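You operate a simulated robot arm through the tools that you are given. There is no shell and no other tool. Be economical: measure what you need, move in short steps, check, and stop when the job is done.

You are at the controls of a simulated robot arm. One attempt, no reset.

TASK
Give the Drain jar 3 drops of Balancer and stir until even.
Fine: stand the jar on the stir plate and leave it there, park the teal spout again and switch the plate off; the jar is not moved while the plate runs, no drop goes beside, the purple dropper and the other jars stay. Set down upright: what you pick out.

The check looks at the end state, three seconds after you hand in, the way a careful person would. Anything else that was tipped, shoved, dropped, spilled or broken makes it a failure.

THE ROBOT
A 6-joint arm with a two-finger parallel gripper, fixed in place. Base frame: the origin is at the foot of the arm, x ahead of it, y to its left, z up; the work surface is at about z = 0. Lengths are in m, angles in rad, forces in N, time in s.
With the tool pointing down near the work surface it reaches from about 0.14 to 0.58 m from the base axis. Its first joint turns from -1.152 to 1.152 rad. Payload 2.1 kg.
The tool frame sits at the grasp point between the pads (the TCP): z along the fingers, y along the line on which they close. The tips reach 0.03 m beyond it. The gripper opens to 0.094 m. The fingers are 0.028 m wide and 0.01 m thick; the gripper's body (0.05 by 0.096 m) begins 0.055 m behind the TCP.
Orientation is told as [roll, pitch, yaw] about the base's x, y, z axes, in that order, counted from this pose: with the fingers straight down and closing along the base's y, the tool's x points along the base's -x, its y along +y and its z along -z.

THE INTERFACE
- The arm moves only by the tool nudge_tool. Its argument "deltas" is a list of rows, each a list of 3 entries, a list of its own where there are three numbers: the shift along the base's x, y, z in m, then the turn, a rotation vector about the base's x, y, z in rad, then the opening, from 0 (shut) to 1 (fully open). In form: [[[dx, dy, dz], [wx, wy, wz], hand], ...]. A call has 1 to 20 rows; each row is the pose to reach, as a shift and turn from the pose commanded when the call began. A row lasts 0.2 s, in which the tool goes at most 0.05 m and 0.15 rad; a call with a longer step from one row to the next is refused whole, and so is a gripper value outside its range. A pose out of reach is approached as far as the arm can. The call stops where the force on the tool passes 70 N (or 10 N more than at its start, if that is more) or the arm is blocked; 0.2 s more then pass. The fingers move at their own pace (about 0.072 m/s each) and stop on an object; they squeeze with about 25 N. The grip force told is the motor's: it shows also when the fingers shut on nothing. Time passes only in rows, and 0.2 s behind the last, so rows that repeat a pose let the fingers close. The reply holds the time, the measured pose of the TCP, the force on the tool along the base axes, the opening and the grip force, in the units named above and with some noise, with the torque about the TCP (base axes, N m) and any sound that the robot's microphone picked up, and new pictures: "show" is both (left out), scene, wrist or none.
- Cameras (640 x 400 px; columns grow to the right, rows downward): "scene" is fixed at [0.029, -0.3521, 0.5006]; the picture's right is [0.96, -0.29, 0.00], its down [-0.12, -0.39, -0.91] and it looks along [0.27, 0.87, -0.41] (base axes); focal length 279 px, centre (320, 200). "wrist" rides on the gripper at [0.076, 0.014, -0.102] in the tool frame; the picture's right is [-0.18, 0.98, 0.00], its down [-0.75, -0.14, -0.64] and it looks along [-0.63, -0.12, 0.77] (tool axes); focal length 243 px, centre (320, 200). There is no depth. A picture from a camera that has moved, and an enlarged one, comes with that camera's place and axes in the base frame and with its lens.
- enlarge(camera, box): a new picture of the part [left, top, right, bottom] of that camera's present view, enlarged. It takes no simulated time.
- hand_in(): hands the job in; it is judged then, once.

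Go step by step. Nothing tells you positions but the pictures and the camera data: compare them with the known pose of the tool, close in by small moves and look again before you grip or let go. The budget is 120 turns and 200 pictures, counting those below and the enlarged ones. Unless the task says otherwise, let go and move clear before handing in, and close with one line.

The tools are called by a JSON object that holds its "op" and its "data". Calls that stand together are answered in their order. nudge_tool: Moves the arm, as the interface text tells. Its arguments: {"type":"object","properties":{"deltas":{"type":"array","items":{"type":"array"}},"show":{"type":"string","enum":["both","scene","wrist","none"]}},"required":["deltas"]} The other tools are called the same way: enlarge (camera, box) takes an enlarged picture of a part of a camera's view; hand_in () hands the job in.

At the start:

```text
time: 0.0
tool_pos: [0.2673, 0.1073, 0.41]
tcp_rot: [0.001, 0.001, 0.001]
wrist_force: [-0.3, -0.1, 0.7]
torque: [-0.02, -0.01, 0.01]
width: 0.094
finger_force: 0.0
```

scene: 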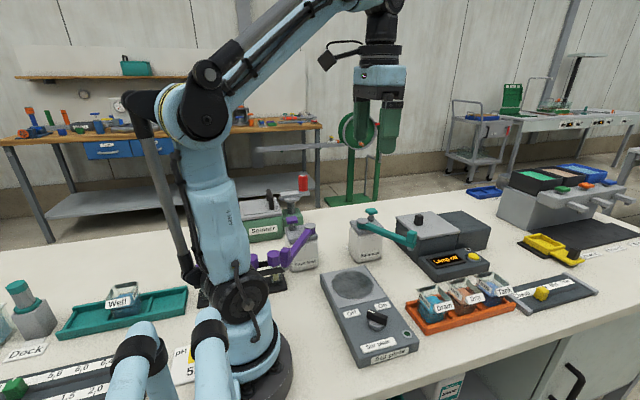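
wrist: 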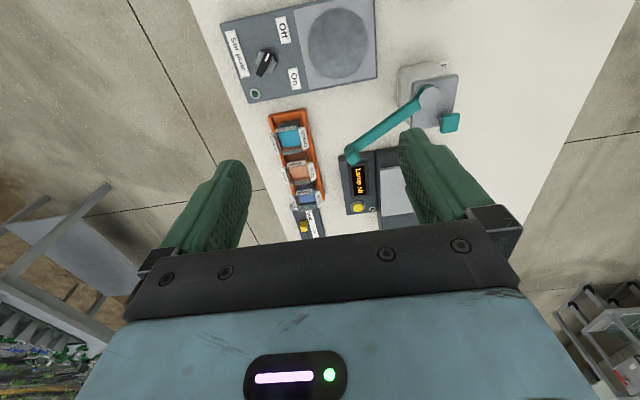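

I see a stir plate with a knob, an orange rack with jars (Drain, ...), a teal-spout dispenser (Balancer?) and a purple one. I'll take enlarged views to read the labels.

{"op": "enlarge", "data": {"camera": "scene", "box": [300, 190, 540, 370]}}

{"op": "enlarge", "data": {"camera": "wrist", "box": [210, 0, 490, 250]}}

{"op": "enlarge", "data": {"camera": "scene", "box": [200, 180, 440, 330]}}

```text
2.22 times, centred on (420, 280) of scene
camera zoom: at [0.029, -0.3521, 0.5006], right [0.96, -0.29, 0.0], down [-0.12, -0.39, -0.91], along [0.27, 0.87, -0.41], focal length 619 px, centre (98, 22)
```

zoom: 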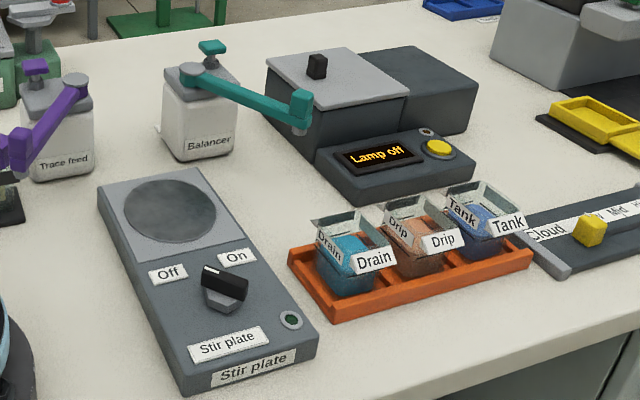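

```text
1.60 times, centred on (350, 125) of wrist
camera zoom: at [0.1919, 0.1218, 0.5116], right [0.18, 0.98, 0.0], down [0.75, -0.14, 0.64], along [0.63, -0.12, -0.77], focal length 388 px, centre (272, 320)
```

zoom: 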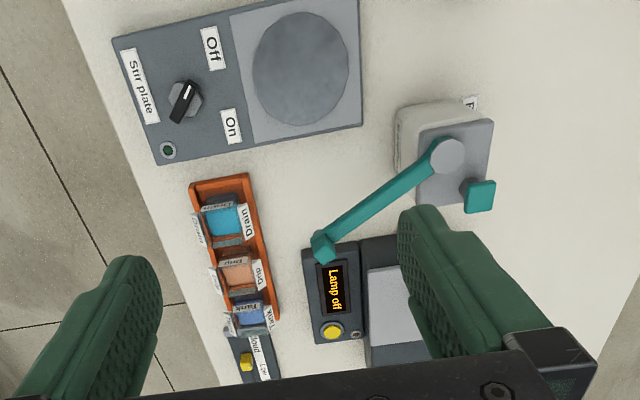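

```text
2.67 times, centred on (320, 255) of scene
camera zoom: at [0.029, -0.3521, 0.5006], right [0.96, -0.29, 0.0], down [-0.12, -0.39, -0.91], along [0.27, 0.87, -0.41], focal length 743 px, centre (320, 53)
```

zoom: 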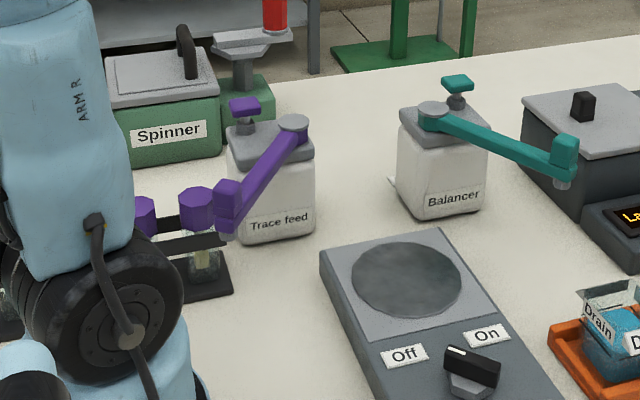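

The Balancer has the teal spout (pivot near (0.342, 0.266), tip near (0.405, 0.135)) and a teal button near (0.378, 0.29, 0.14). The plate disc is near (0.258, 0.136), the knob near (0.257, 0.016) pointing to Off, and the Drain jar near (0.40, 0.02). I'll move above the Drain jar for a closer look.

{"op": "nudge_tool", "data": {"deltas": [[[0.022, -0.0145, -0.03], [0, 0, 0], 1], [[0.044, -0.029, -0.06], [0, 0, 0], 1], [[0.066, -0.0435, -0.09], [0, 0, 0], 1], [[0.088, -0.058, -0.12], [0, 0, 0], 1], [[0.11, -0.0725, -0.15], [0, 0, 0], 1], [[0.133, -0.087, -0.19], [0, 0, 0], 1], [[0.133, -0.087, -0.19], [0, 0, 0], 1]]}}

```text
time: 1.6
tool_pos: [0.4022, 0.0201, 0.2196]
tcp_rot: [0.002, 0.0, 0.0]
wrist_force: [0.9, 0.4, 0.6]
torque: [0.04, 0.03, 0.0]
width: 0.0941
finger_force: 0.0
camera wrist: at [0.3248, 0.0343, 0.3217], right [0.18, 0.98, 0.0], down [0.75, -0.14, 0.64], along [0.63, -0.12, -0.77], focal length 243 px, centre (320, 200)
```

scene: 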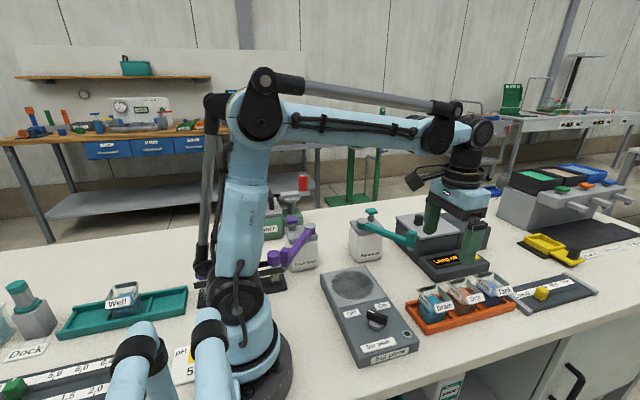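
wrist: 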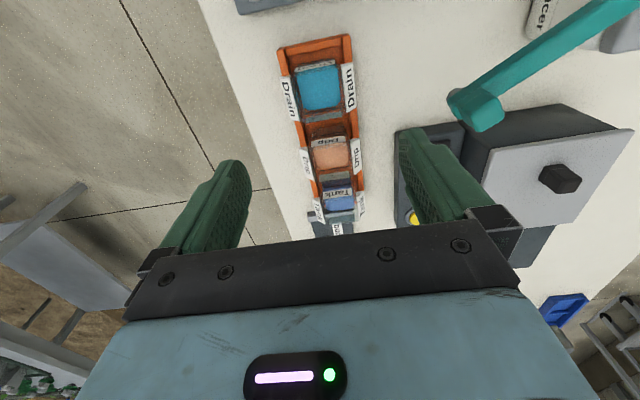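

{"op": "enlarge", "data": {"camera": "wrist", "box": [240, 10, 400, 110]}}

{"op": "enlarge", "data": {"camera": "scene", "box": [400, 270, 530, 350]}}

```text
4.00 times, centred on (320, 60) of wrist
camera zoom: at [0.3248, 0.0343, 0.3217], right [0.18, 0.98, 0.0], down [0.75, -0.14, 0.64], along [0.63, -0.12, -0.77], focal length 970 px, centre (320, 760)
```

zoom: 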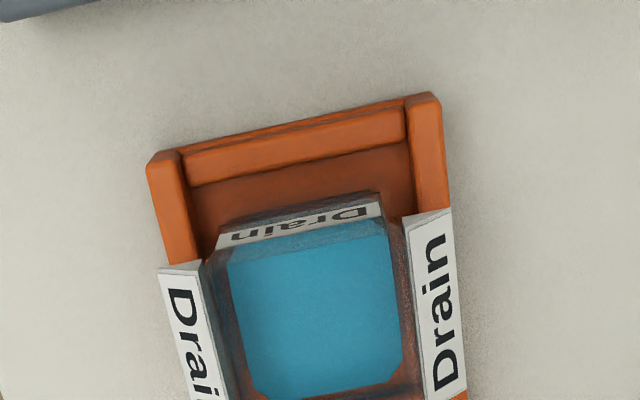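

```text
4.92 times, centred on (465, 310) of scene
camera zoom: at [0.029, -0.3521, 0.5006], right [0.96, -0.29, 0.0], down [-0.12, -0.39, -0.91], along [0.27, 0.87, -0.41], focal length 1371 px, centre (-394, -342)
```

zoom: 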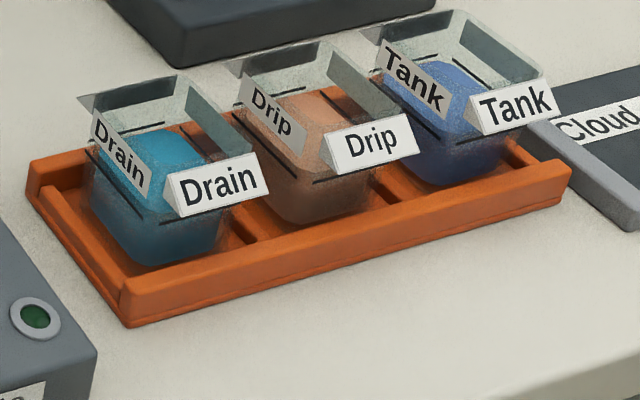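

The rack is aligned with the base axes; the Drain jar centre is about (0.400, 0.018) with its rim near z 0.07. I'll grip across y, so the fingers stay clear of the neighbour, and descend partway first.

{"op": "nudge_tool", "data": {"deltas": [[[0, -0.001, -0.04], [0, 0, 0], 1], [[-0.001, -0.002, -0.08], [0, 0, 0], 1], [[-0.002, -0.002, -0.11], [0, 0, 0], 1], [[-0.002, -0.002, -0.11], [0, 0, 0], 1]]}}

{"op": "enlarge", "data": {"camera": "scene", "box": [400, 220, 530, 340]}}

```text
time: 2.6
tool_pos: [0.3963, 0.0199, 0.1081]
tcp_rot: [0.003, 0.0, 0.001]
wrist_force: [-1.2, 0.1, 0.8]
torque: [0.02, -0.01, 0.0]
width: 0.0941
finger_force: 0.1
camera wrist: at [0.3219, 0.0331, 0.2105], right [0.18, 0.98, 0.0], down [0.75, -0.14, 0.64], along [0.63, -0.12, -0.77], focal length 243 px, centre (320, 200)
```

scene: 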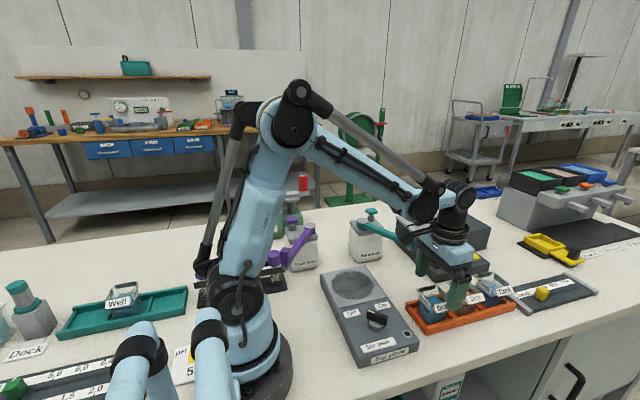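
wrist: 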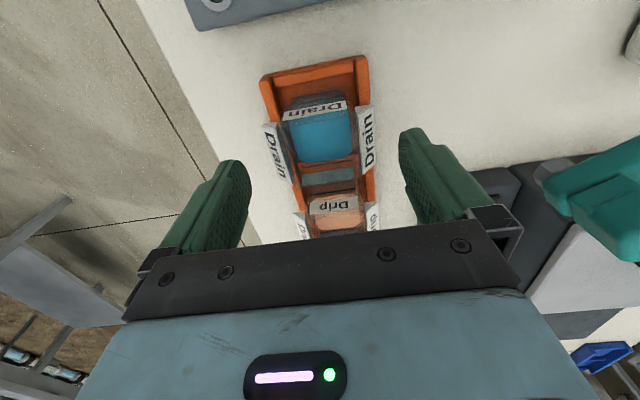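

```text
3.33 times, centred on (465, 280) of scene
camera zoom: at [0.029, -0.3521, 0.5006], right [0.96, -0.29, 0.0], down [-0.12, -0.39, -0.91], along [0.27, 0.87, -0.41], focal length 929 px, centre (-163, -67)
```

zoom: 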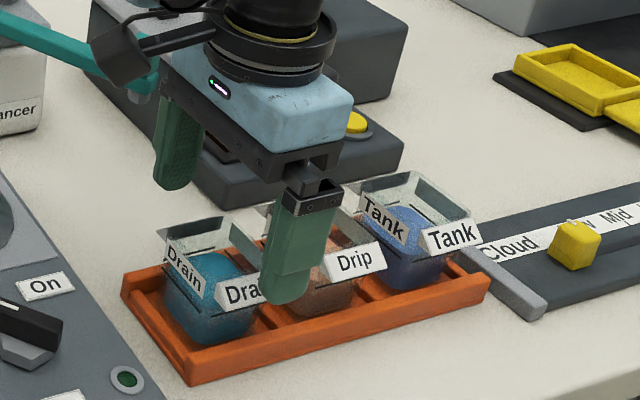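

The scene and wrist views agree on the jar at about (0.400, 0.019). I'll descend to z ≈ 0.06 with the fingers either side along y, still open.

{"op": "nudge_tool", "data": {"deltas": [[[0.001, 0, -0.02], [0, 0, 0], 1], [[0.002, 0, -0.04], [0, 0, 0], 1], [[0.002, 0, -0.048], [0, 0, 0], 1], [[0.002, 0, -0.048], [0, 0, 0], 1]]}}

{"op": "enlarge", "data": {"camera": "scene", "box": [390, 240, 530, 340]}}

```text
time: 3.6
tool_pos: [0.4023, 0.0176, 0.0619]
tcp_rot: [0.004, -0.001, 0.0]
wrist_force: [0.1, -1.1, -0.3]
torque: [-0.01, 0.0, -0.01]
width: 0.0941
finger_force: 0.0
camera wrist: at [0.3259, 0.0326, 0.1635], right [0.18, 0.98, 0.0], down [0.75, -0.14, 0.64], along [0.63, -0.12, -0.77], focal length 243 px, centre (320, 200)
```

scene: 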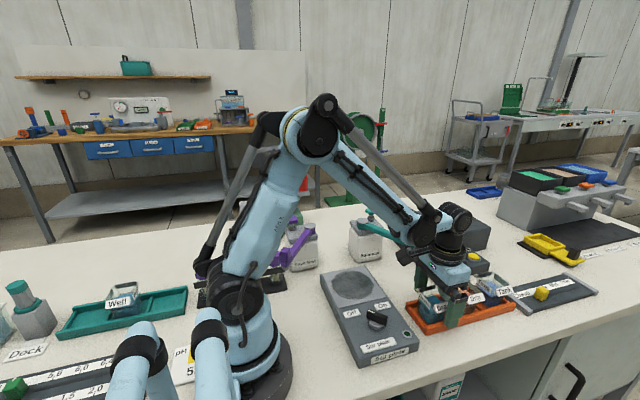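
wrist: 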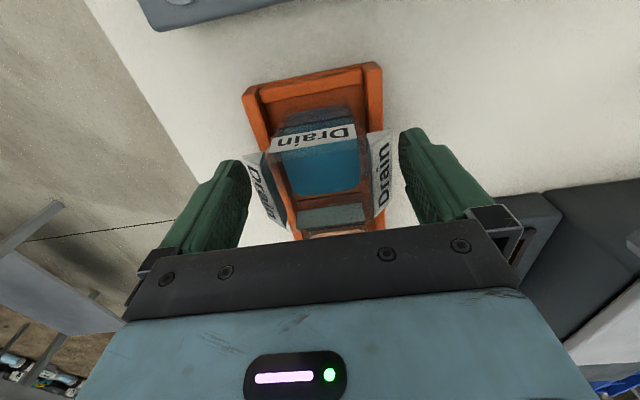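

```text
4.00 times, centred on (460, 290) of scene
camera zoom: at [0.029, -0.3521, 0.5006], right [0.96, -0.29, 0.0], down [-0.12, -0.39, -0.91], along [0.27, 0.87, -0.41], focal length 1114 px, centre (-240, -160)
```

zoom: 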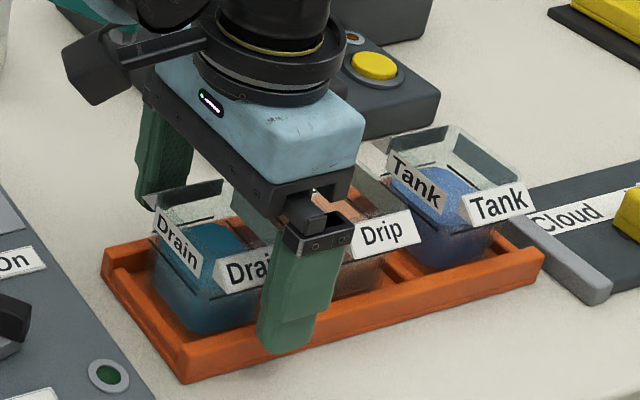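

The fingers straddle the jar with clearance on both sides. Closing now.

{"op": "nudge_tool", "data": {"deltas": [[[0.002, 0, 0], [0, 0, 0], 0.7], [[0.002, 0, 0], [0, 0, 0], 0.4], [[0.002, 0, 0], [0, 0, 0], 0.2], [[0.002, 0, 0], [0, 0, 0], 0.2], [[0.002, 0, 0], [0, 0, 0], 0.2]]}}

{"op": "enlarge", "data": {"camera": "scene", "box": [390, 240, 530, 340]}}

```text
time: 4.8
tool_pos: [0.4038, 0.019, 0.0613]
tcp_rot: [0.002, 0.001, 0.0]
wrist_force: [-6.2, -3.0, 37.7]
torque: [-0.13, 0.2, -0.02]
width: 0.0734
finger_force: 24.9
camera wrist: at [0.3276, 0.0331, 0.1639], right [0.18, 0.98, 0.0], down [0.75, -0.14, 0.64], along [0.63, -0.12, -0.77], focal length 243 px, centre (320, 200)
```

scene: 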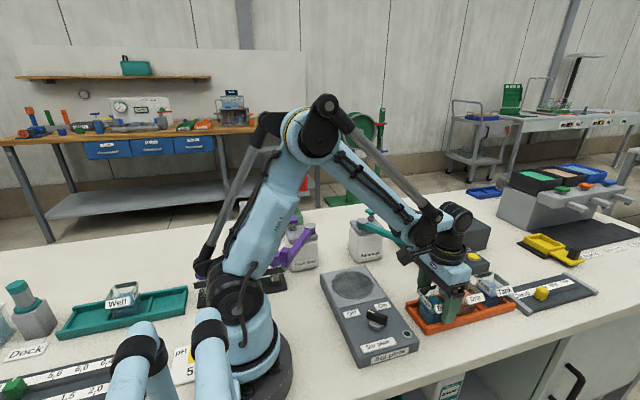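
wrist: 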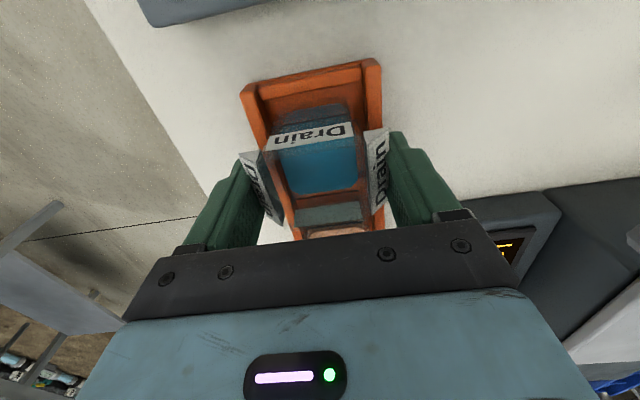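

```text
4.00 times, centred on (460, 290) of scene
camera zoom: at [0.0289, -0.3521, 0.5006], right [0.96, -0.29, 0.0], down [-0.12, -0.39, -0.91], along [0.27, 0.87, -0.41], focal length 1114 px, centre (-240, -160)
```

zoom: 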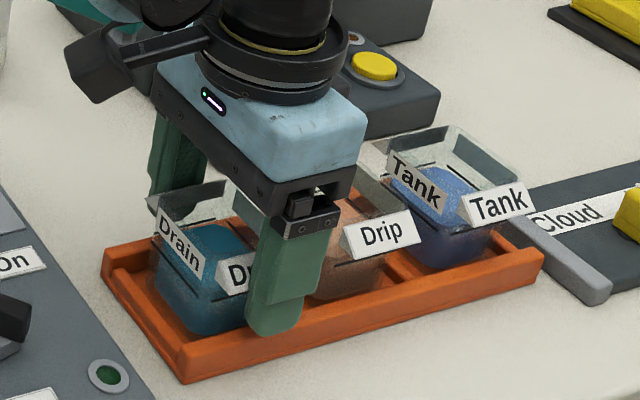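

The width of 0.073 and the strong upward force mean the fingers are squeezing the sloped label wedges rather than the jar walls. I'll look closer before lifting anything.

{"op": "enlarge", "data": {"camera": "wrist", "box": [230, 80, 410, 250]}}

{"op": "enlarge", "data": {"camera": "scene", "box": [405, 270, 485, 330]}}

```text
2.35 times, centred on (320, 165) of wrist
camera zoom: at [0.3276, 0.0331, 0.1639], right [0.18, 0.98, 0.0], down [0.75, -0.14, 0.64], along [0.63, -0.12, -0.77], focal length 571 px, centre (320, 282)
```

zoom: 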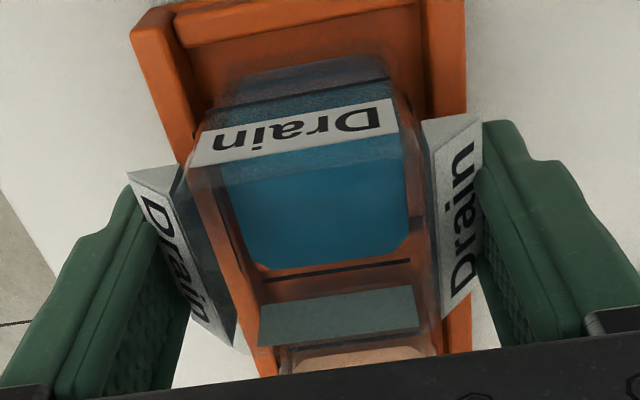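

```text
6.67 times, centred on (445, 300) of scene
camera zoom: at [0.0289, -0.3521, 0.5006], right [0.96, -0.29, 0.0], down [-0.12, -0.39, -0.91], along [0.27, 0.87, -0.41], focal length 1857 px, centre (-513, -467)
```

zoom: 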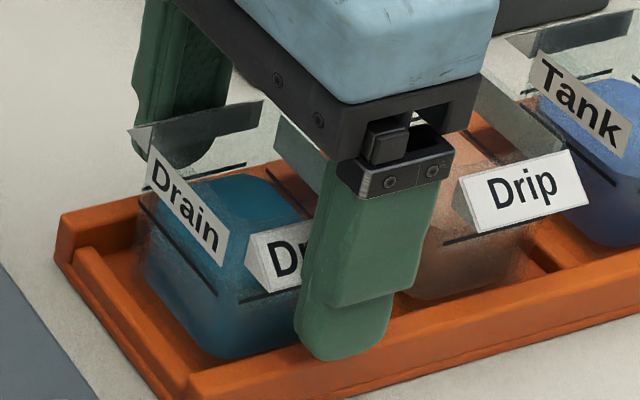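

All sides carry label wedges whose lower edges are outermost, so the pads bear on those edges. I'll try a tiny lift and watch the force and the jar.

{"op": "nudge_tool", "data": {"deltas": [[[0.0, 0, 0.004], [0, 0, 0], 0.2], [[0.0, 0, 0.008], [0, 0, 0], 0.2], [[0.0, 0, 0.008], [0, 0, 0], 0.2]]}}

{"op": "enlarge", "data": {"camera": "scene", "box": [405, 270, 485, 330]}}

{"op": "enlarge", "data": {"camera": "wrist", "box": [230, 80, 410, 250]}}

```text
time: 5.6
tool_pos: [0.404, 0.0187, 0.07]
tcp_rot: [0.001, -0.001, 0.0]
wrist_force: [-0.3, -0.8, -0.8]
torque: [0.0, 0.02, 0.01]
width: 0.073
finger_force: 25.6
camera wrist: at [0.327, 0.033, 0.1723], right [0.18, 0.98, 0.0], down [0.75, -0.14, 0.64], along [0.63, -0.12, -0.77], focal length 243 px, centre (320, 200)
```

scene: 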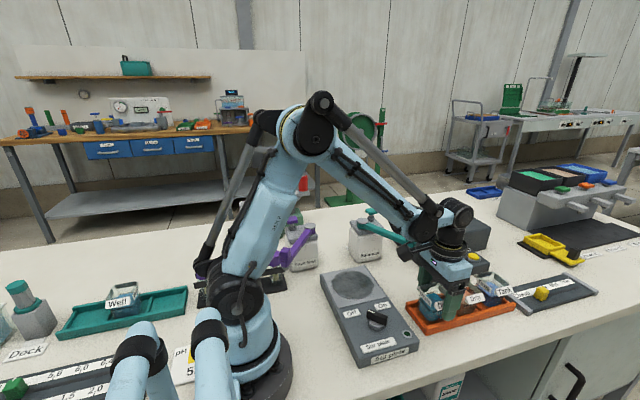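
wrist: 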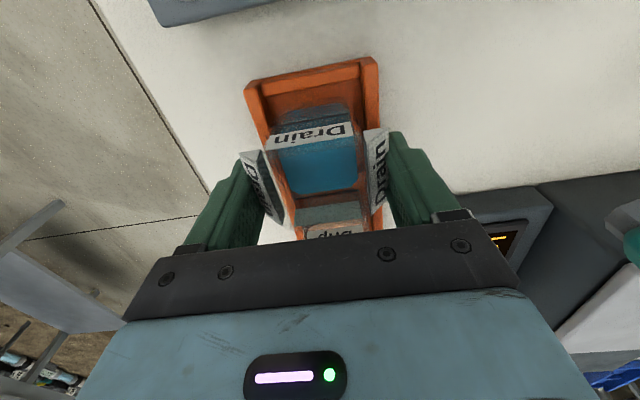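

```text
6.67 times, centred on (445, 300) of scene
camera zoom: at [0.029, -0.3521, 0.5006], right [0.96, -0.29, 0.0], down [-0.12, -0.39, -0.91], along [0.27, 0.87, -0.41], focal length 1857 px, centre (-513, -467)
```

zoom: 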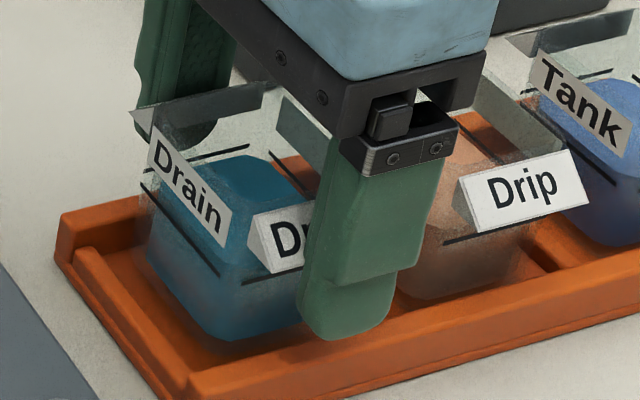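

```text
2.35 times, centred on (320, 165) of wrist
camera zoom: at [0.327, 0.033, 0.1723], right [0.18, 0.98, 0.0], down [0.75, -0.14, 0.64], along [0.63, -0.12, -0.77], focal length 571 px, centre (320, 282)
```

zoom: 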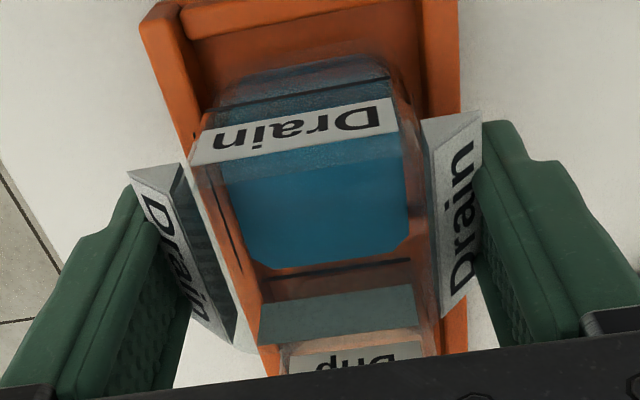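

The jar came up cleanly and upright with the gripper. I'll raise it and carry it over the plate disc.

{"op": "nudge_tool", "data": {"deltas": [[[0, 0, 0.03], [0, 0, 0], 0.2], [[0, 0, 0.06], [0, 0, 0], 0.2], [[0, 0, 0.085], [0, 0, 0], 0.2], [[-0.025, 0.02, 0.085], [0, 0, 0], 0.2], [[-0.05, 0.04, 0.085], [0, 0, 0], 0.2], [[-0.075, 0.06, 0.085], [0, 0, 0], 0.2], [[-0.1, 0.08, 0.085], [0, 0, 0], 0.2], [[-0.125, 0.1, 0.085], [0, 0, 0], 0.2], [[-0.146, 0.117, 0.085], [0, 0, 0], 0.2], [[-0.146, 0.117, 0.085], [0, 0, 0], 0.2]]}}

{"op": "enlarge", "data": {"camera": "scene", "box": [300, 190, 450, 370]}}

{"op": "enlarge", "data": {"camera": "wrist", "box": [180, 0, 500, 250]}}

```text
time: 7.8
tool_pos: [0.2562, 0.137, 0.1549]
tcp_rot: [0.002, -0.001, 0.0]
wrist_force: [0.7, -0.5, -0.7]
torque: [0.0, 0.01, -0.01]
width: 0.0724
finger_force: 24.7
camera wrist: at [0.1796, 0.1509, 0.2578], right [0.18, 0.98, 0.0], down [0.75, -0.14, 0.64], along [0.63, -0.12, -0.77], focal length 243 px, centre (320, 200)
```

scene: 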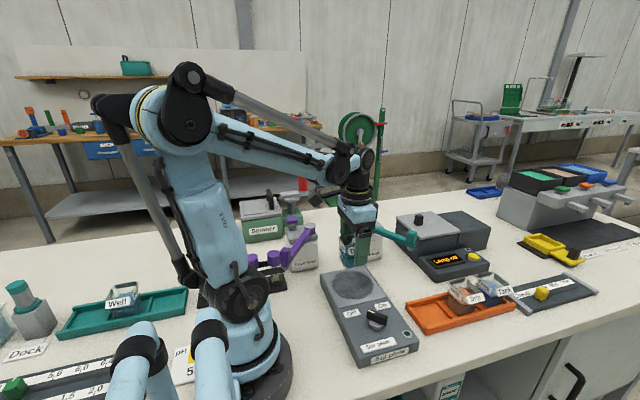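
wrist: 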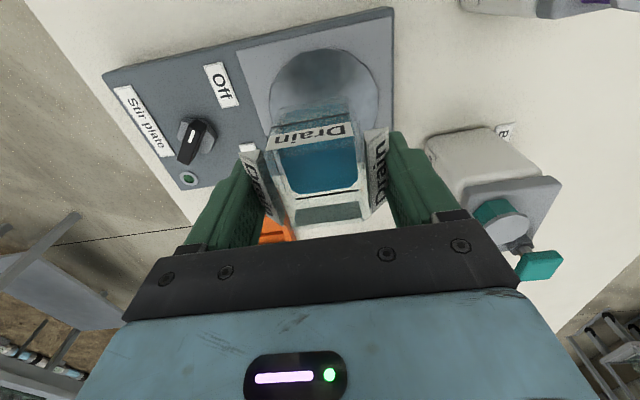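

```text
2.22 times, centred on (375, 280) of scene
camera zoom: at [0.029, -0.3521, 0.5006], right [0.96, -0.29, 0.0], down [-0.12, -0.39, -0.91], along [0.27, 0.87, -0.41], focal length 619 px, centre (198, 22)
```

zoom: 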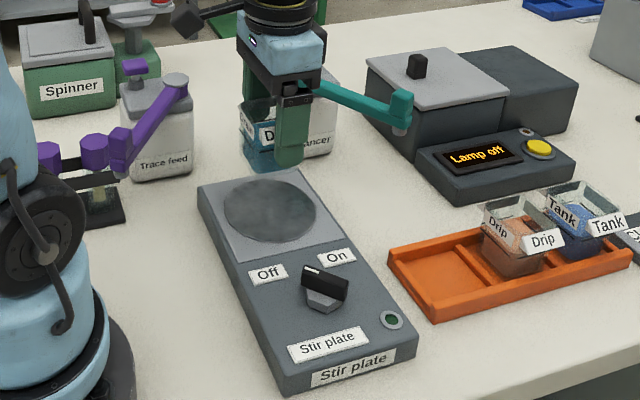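

```text
1.60 times, centred on (340, 125) of wrist
camera zoom: at [0.1796, 0.1509, 0.2578], right [0.18, 0.98, 0.0], down [0.75, -0.14, 0.64], along [0.63, -0.12, -0.77], focal length 388 px, centre (288, 320)
```

zoom: 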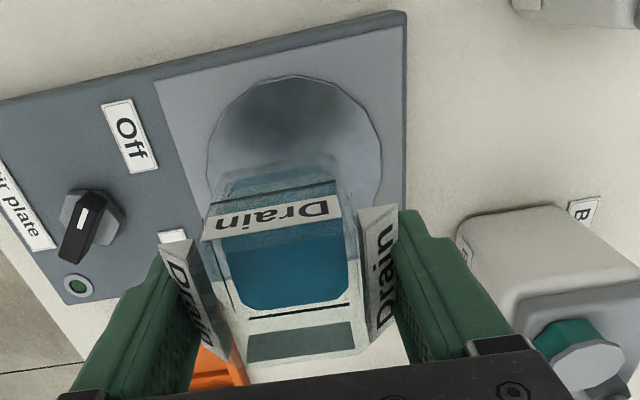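

The disc centre is about (0.257, 0.141) and the spout radius should reach it. I'll shift a little and lower to just above the plate.

{"op": "nudge_tool", "data": {"deltas": [[[0.002, 0.005, -0.02], [0, 0, 0], 0.2], [[0.002, 0.005, -0.04], [0, 0, 0], 0.2], [[0.002, 0.005, -0.058], [0, 0, 0], 0.2], [[0.002, 0.005, -0.058], [0, 0, 0], 0.2]]}}

{"op": "enlarge", "data": {"camera": "scene", "box": [310, 200, 430, 290]}}

```text
time: 8.8
tool_pos: [0.259, 0.141, 0.0963]
tcp_rot: [0.002, 0.0, 0.0]
wrist_force: [0.4, 0.4, -1.7]
torque: [0.0, -0.01, 0.03]
width: 0.0724
finger_force: 24.8
camera wrist: at [0.1833, 0.1547, 0.1985], right [0.18, 0.98, 0.0], down [0.75, -0.14, 0.64], along [0.63, -0.12, -0.77], focal length 243 px, centre (320, 200)
```

scene: 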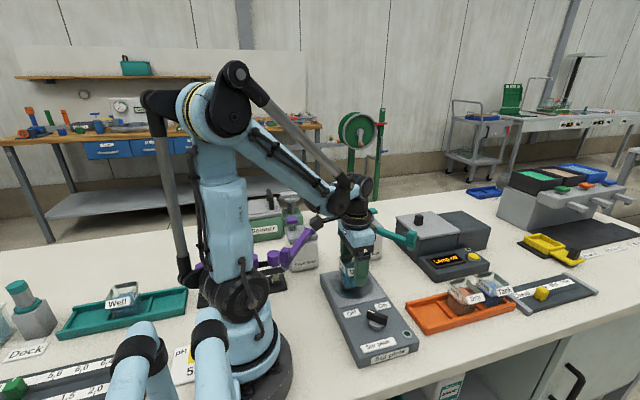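
wrist: 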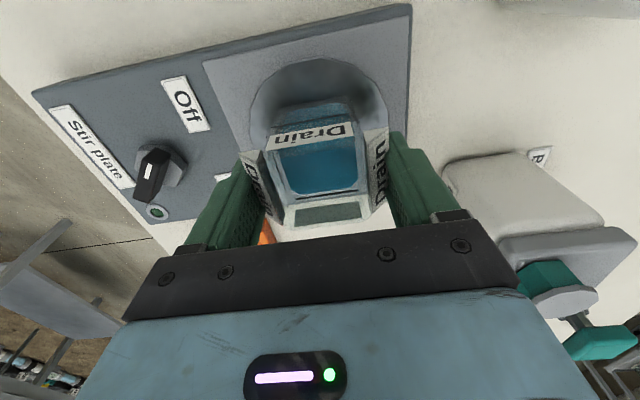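

```text
4.44 times, centred on (370, 245) of scene
camera zoom: at [0.029, -0.3521, 0.5006], right [0.96, -0.29, 0.0], down [-0.12, -0.39, -0.91], along [0.27, 0.87, -0.41], focal length 1238 px, centre (98, 0)
```

zoom: 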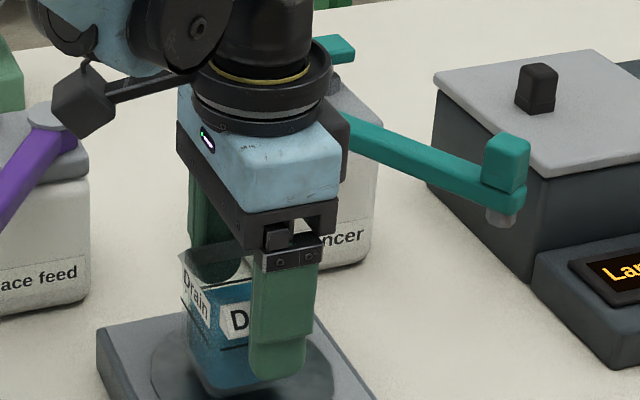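

Good alignment over the disc. Lowering gently to contact.

{"op": "nudge_tool", "data": {"deltas": [[[0, 0, -0.003], [0, 0, 0], 0.2], [[0, 0, -0.005], [0, 0, 0], 0.2], [[0, 0, -0.006], [0, 0, 0], 0.2]], "show": "none"}}

```text
time: 9.6
tool_pos: [0.2586, 0.1421, 0.0897]
tcp_rot: [0.004, -0.003, 0.0]
wrist_force: [-0.1, -0.9, 5.3]
torque: [-0.03, 0.01, -0.01]
width: 0.0722
finger_force: 25.0
```

Contact force of 5 N: the jar stands on the plate. I'll open the fingers and check before rising.

{"op": "nudge_tool", "data": {"deltas": [[[0, 0, 0], [0, 0, 0], 0.85], [[0, 0, 0], [0, 0, 0], 1], [[0, 0, 0], [0, 0, 0], 1]], "show": "wrist"}}

{"op": "enlarge", "data": {"camera": "scene", "box": [310, 200, 430, 290]}}

```text
time: 10.4
tool_pos: [0.2578, 0.1405, 0.0905]
tcp_rot: [0.002, 0.001, -0.001]
wrist_force: [0.0, -0.2, -0.2]
torque: [-0.01, 0.03, 0.03]
width: 0.0939
finger_force: 0.1
camera wrist: at [0.1828, 0.1556, 0.1926], right [0.18, 0.98, 0.0], down [0.75, -0.14, 0.64], along [0.63, -0.12, -0.77], focal length 243 px, centre (320, 200)
```

wrist: 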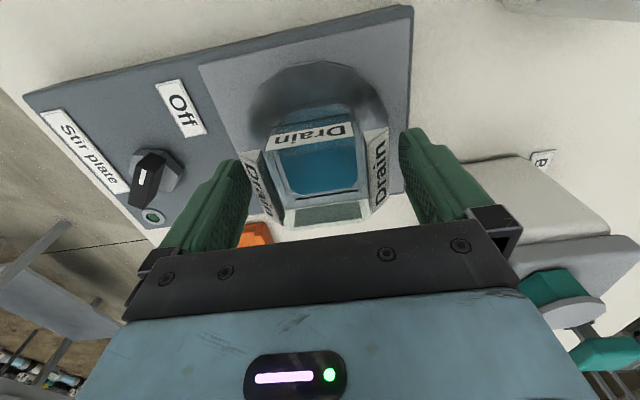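

```text
4.44 times, centred on (370, 245) of scene
camera zoom: at [0.029, -0.3521, 0.5006], right [0.96, -0.29, 0.0], down [-0.12, -0.39, -0.91], along [0.27, 0.87, -0.41], focal length 1238 px, centre (98, 0)
```

zoom: 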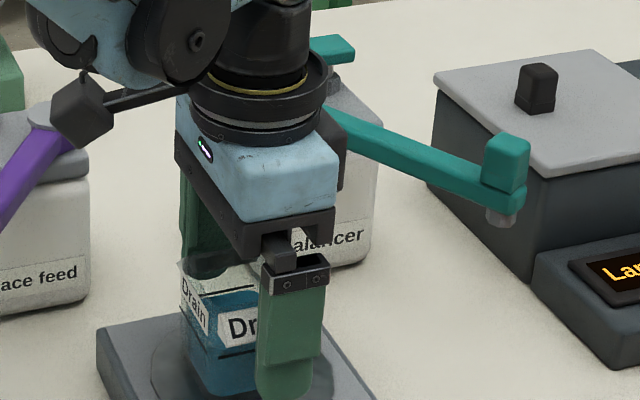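

The jar stands upright and free. Raising straight up and viewing the scene.

{"op": "nudge_tool", "data": {"deltas": [[[0, 0, 0.04], [0, 0, 0], 1], [[0, 0, 0.08], [0, 0, 0], 1], [[0.02, -0.03, 0.11], [0, 0, 0], 0.5], [[0.04, -0.06, 0.14], [0, 0, 0], 0], [[0.08, -0.09, 0.15], [0, 0, 0], 0], [[0.12, -0.12, 0.15], [0, 0, 0], 0], [[0.15, -0.14, 0.15], [0, 0, 0], 0], [[0.15, -0.14, 0.15], [0, 0, 0], 0]]}}

{"op": "enlarge", "data": {"camera": "scene", "box": [310, 190, 450, 310]}}

{"op": "enlarge", "data": {"camera": "wrist", "box": [260, 0, 640, 220]}}

```text
refused: row 5 steps farther than a row can; nothing moved
```

```text
3.33 times, centred on (380, 250) of scene
camera zoom: at [0.029, -0.3521, 0.5006], right [0.96, -0.29, 0.0], down [-0.12, -0.39, -0.91], along [0.27, 0.87, -0.41], focal length 929 px, centre (120, 33)
```

zoom: 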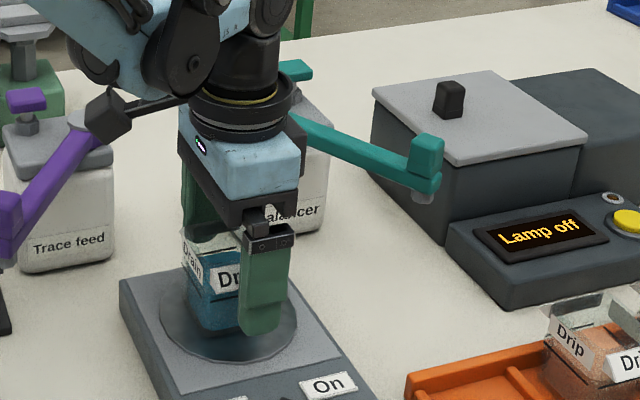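

```text
1.68 times, centred on (450, 110) of wrist
camera zoom: at [0.1828, 0.1556, 0.1926], right [0.18, 0.98, 0.0], down [0.75, -0.14, 0.64], along [0.63, -0.12, -0.77], focal length 409 px, centre (101, 352)
```

zoom: 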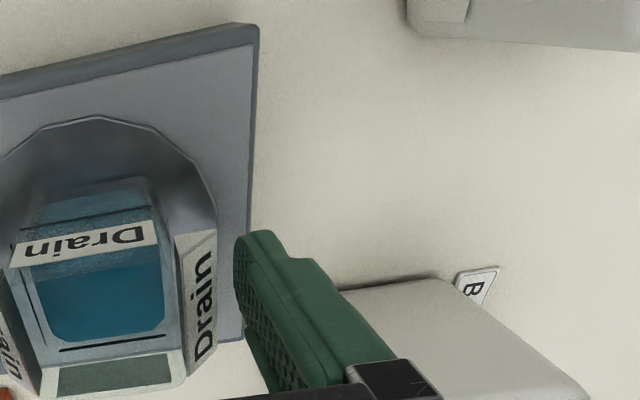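

A step was too long; I'll repeat with shorter steps.

{"op": "nudge_tool", "data": {"deltas": [[[0, 0, 0.04], [0, 0, 0], 1], [[0, 0, 0.08], [0, 0, 0], 1], [[0.02, -0.025, 0.11], [0, 0, 0], 0.5], [[0.04, -0.05, 0.14], [0, 0, 0], 0], [[0.07, -0.075, 0.15], [0, 0, 0], 0], [[0.1, -0.1, 0.15], [0, 0, 0], 0], [[0.13, -0.125, 0.15], [0, 0, 0], 0], [[0.15, -0.14, 0.15], [0, 0, 0], 0], [[0.15, -0.14, 0.15], [0, 0, 0], 0]]}}

{"op": "enlarge", "data": {"camera": "scene", "box": [310, 190, 450, 310]}}

{"op": "enlarge", "data": {"camera": "wrist", "box": [260, 0, 640, 220]}}

```text
time: 12.4
tool_pos: [0.4078, -0.0005, 0.2371]
tcp_rot: [0.002, 0.0, 0.0]
wrist_force: [0.2, 0.2, 0.1]
torque: [-0.01, 0.02, 0.05]
width: 0.0
finger_force: 25.2
camera wrist: at [0.3312, 0.0143, 0.3393], right [0.18, 0.98, 0.0], down [0.75, -0.14, 0.64], along [0.63, -0.12, -0.77], focal length 243 px, centre (320, 200)
```

scene: 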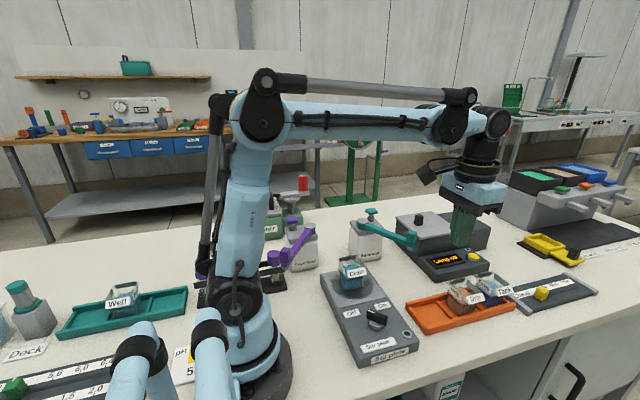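
wrist: 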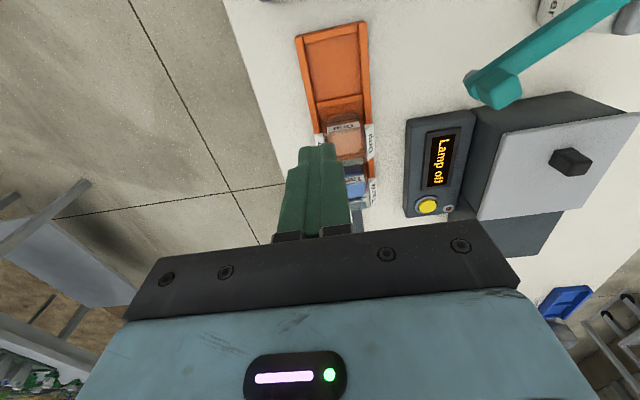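

```text
3.33 times, centred on (380, 250) of scene
camera zoom: at [0.029, -0.3521, 0.5006], right [0.96, -0.29, 0.0], down [-0.12, -0.39, -0.91], along [0.27, 0.87, -0.41], focal length 929 px, centre (120, 33)
```

zoom: 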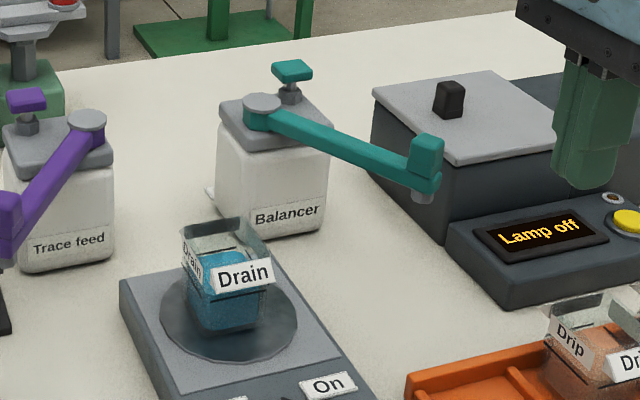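

```text
1.68 times, centred on (450, 110) of wrist
camera zoom: at [0.3312, 0.0143, 0.3393], right [0.18, 0.98, 0.0], down [0.75, -0.14, 0.64], along [0.63, -0.12, -0.77], focal length 409 px, centre (101, 352)
```

zoom: 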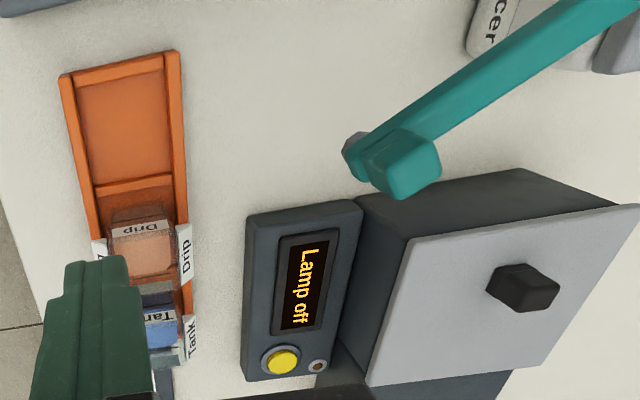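

The spout has an upright handle block near (0.405, 0.13), top z ≈ 0.158, and its nozzle (z ≈ 0.10) clears the jar rim (≈ 0.09). I'll cage that block loosely between fingers closing along x, so I turn the tool a quarter turn here first.

{"op": "nudge_tool", "data": {"deltas": [[[0, 0, 0], [0, 0, 0.15], 0.5], [[0, 0, 0], [0, 0, 0.3], 0.5], [[0, 0, 0], [0, 0, 0.45], 0.5], [[0, 0, 0], [0, 0, 0.6], 0.5], [[0, 0, 0], [0, 0, 0.75], 0.5], [[0, 0, 0], [0, 0, 0.9], 0.5], [[0, 0, 0], [0, 0, 1.05], 0.5], [[0, 0, 0], [0, 0, 1.2], 0.5], [[0, 0, 0], [0, 0, 1.35], 0.5], [[0, 0, 0], [0, 0, 1.5], 0.5], [[0, 0, 0], [0, 0, 1.5708], 0.5], [[0, 0, 0], [0, 0, 1.5708], 0.5]]}}

```text
time: 15.0
tool_pos: [0.4092, 0.0008, 0.2396]
tcp_rot: [0.002, 0.0, 1.572]
wrist_force: [0.4, -0.3, -0.1]
torque: [0.01, 0.02, 0.0]
width: 0.0468
finger_force: 0.0
camera wrist: at [0.3954, -0.0757, 0.3423], right [-0.98, 0.18, 0.0], down [0.14, 0.75, 0.64], along [0.12, 0.63, -0.77], focal length 243 px, centre (320, 200)
```

scene: 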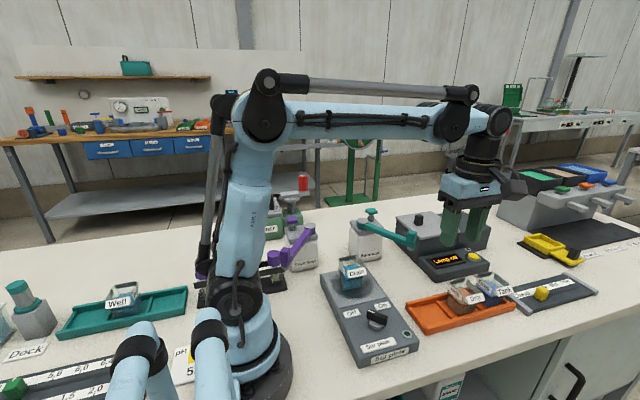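
wrist: 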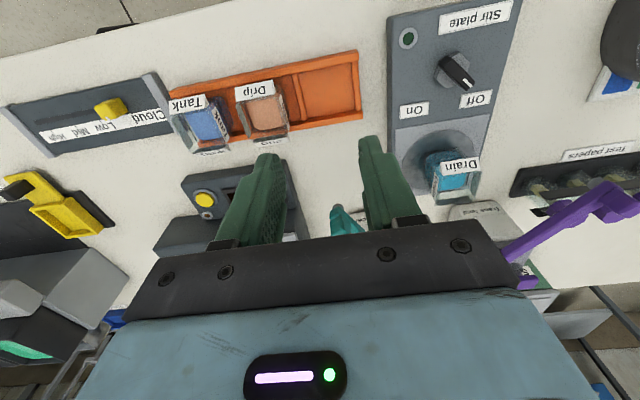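

The turn worked. Moving above the handle block, staying high, to align.

{"op": "nudge_tool", "data": {"deltas": [[[0, 0.04, 0], [0, 0, 0], 0.5], [[0, 0.08, 0], [0, 0, 0], 0.5], [[-0.002, 0.128, -0.005], [0, 0, 0], 0.5], [[-0.002, 0.128, -0.005], [0, 0, 0], 0.5]]}}

{"op": "enlarge", "data": {"camera": "scene", "box": [350, 150, 490, 270]}}

{"op": "enlarge", "data": {"camera": "wrist", "box": [210, 60, 430, 260]}}

```text
time: 16.0
tool_pos: [0.4071, 0.1291, 0.2403]
tcp_rot: [0.003, 0.0, 1.571]
wrist_force: [0.6, -0.2, 0.5]
torque: [-0.02, -0.01, -0.01]
width: 0.0468
finger_force: 0.0
camera wrist: at [0.3924, 0.0525, 0.342], right [-0.98, 0.18, 0.0], down [0.14, 0.75, 0.64], along [0.12, 0.63, -0.77], focal length 243 px, centre (320, 200)
```

scene: 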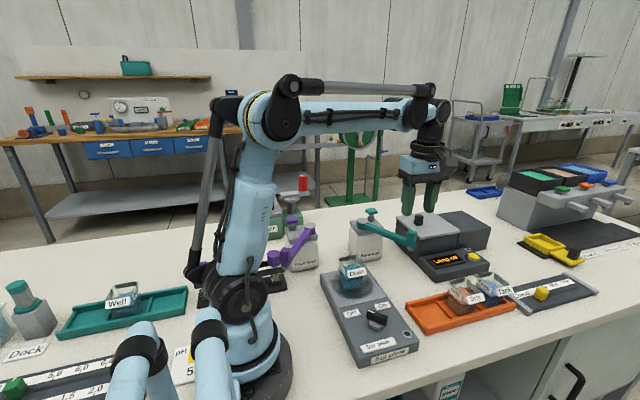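
wrist: 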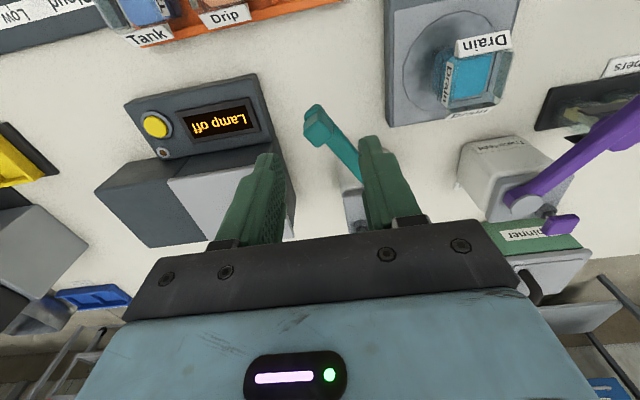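

```text
3.33 times, centred on (420, 210) of scene
camera zoom: at [0.029, -0.3521, 0.5006], right [0.96, -0.29, 0.0], down [-0.12, -0.39, -0.91], along [0.27, 0.87, -0.41], focal length 929 px, centre (-13, 167)
```

zoom: 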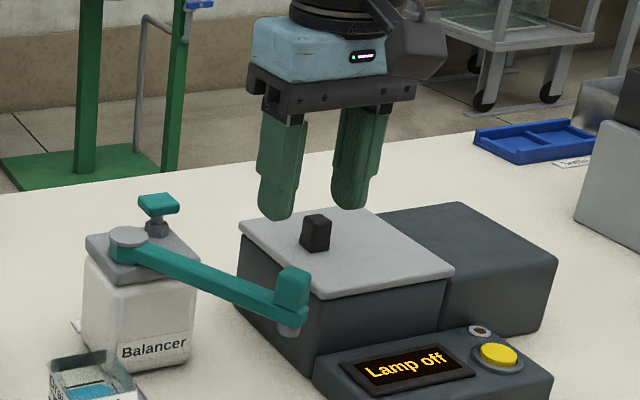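

```text
2.00 times, centred on (320, 160) of wrist
camera zoom: at [0.3924, 0.0525, 0.342], right [-0.98, 0.18, 0.0], down [0.14, 0.75, 0.64], along [0.12, 0.63, -0.77], focal length 485 px, centre (320, 280)
```

zoom: 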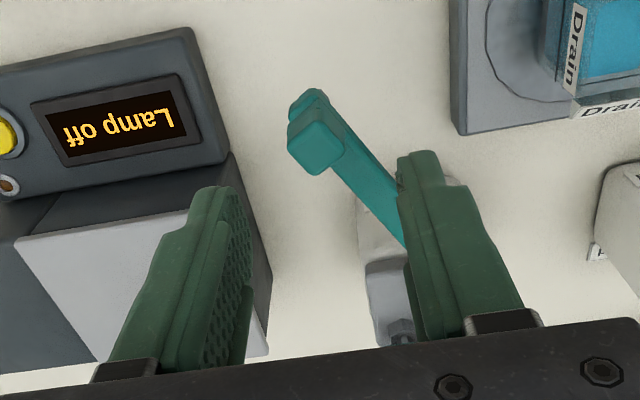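

The block sits at about (0.411, 0.134), between the fingers. Lowering the cage around it with tips just above the bar.

{"op": "nudge_tool", "data": {"deltas": [[[0.004, 0.005, -0.03], [0, 0, 0], 0.5], [[0.004, 0.005, -0.055], [0, 0, 0], 0.5], [[0.004, 0.005, -0.069], [0, 0, 0], 0.5], [[0.004, 0.005, -0.069], [0, 0, 0], 0.5]]}}

{"op": "enlarge", "data": {"camera": "scene", "box": [350, 170, 490, 270]}}

{"op": "enlarge", "data": {"camera": "wrist", "box": [210, 60, 430, 260]}}

```text
time: 17.0
tool_pos: [0.4128, 0.1321, 0.1672]
tcp_rot: [0.001, 0.0, 1.57]
wrist_force: [-0.1, 0.1, -0.2]
torque: [-0.03, -0.02, -0.02]
width: 0.0471
finger_force: 0.1
camera wrist: at [0.3982, 0.0562, 0.2689], right [-0.98, 0.18, 0.0], down [0.14, 0.75, 0.64], along [0.12, 0.63, -0.77], focal length 243 px, centre (320, 200)
```

scene: 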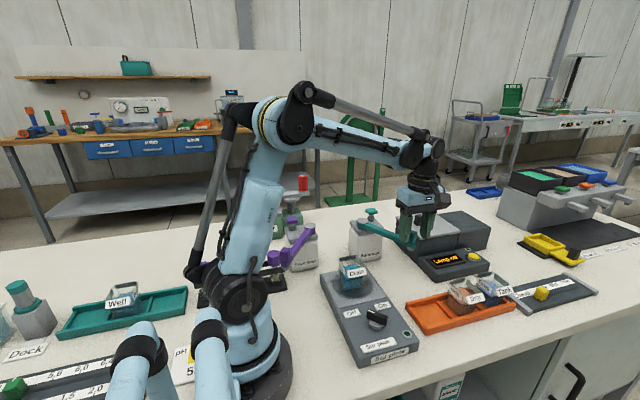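
wrist: 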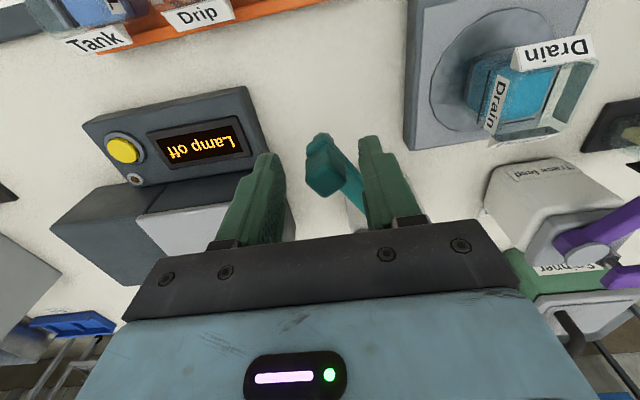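

```text
4.00 times, centred on (420, 220) of scene
camera zoom: at [0.029, -0.3521, 0.5006], right [0.96, -0.29, 0.0], down [-0.12, -0.39, -0.91], along [0.27, 0.87, -0.41], focal length 1114 px, centre (-80, 120)
```

zoom: 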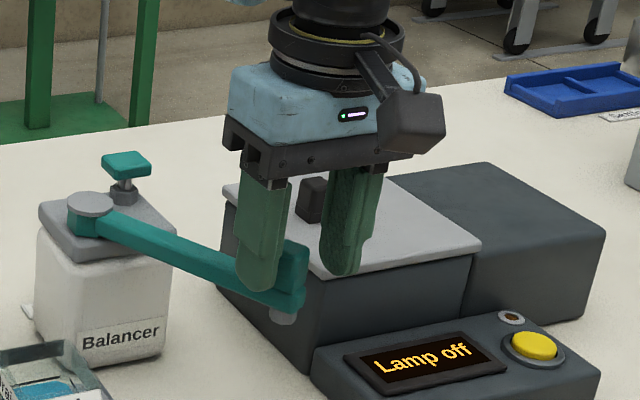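

```text
2.00 times, centred on (320, 160) of wrist
camera zoom: at [0.3982, 0.0562, 0.2689], right [-0.98, 0.18, 0.0], down [0.14, 0.75, 0.64], along [0.12, 0.63, -0.77], focal length 485 px, centre (320, 280)
```

zoom: 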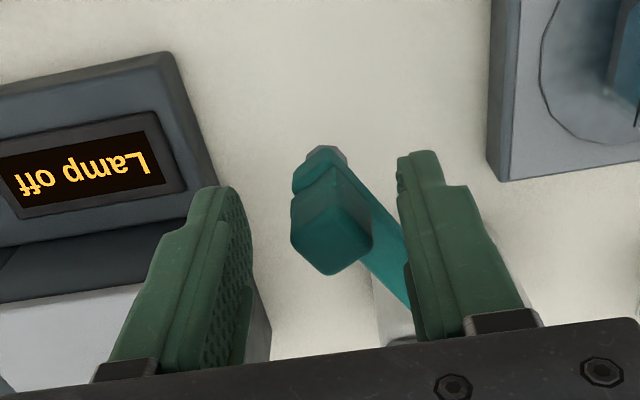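

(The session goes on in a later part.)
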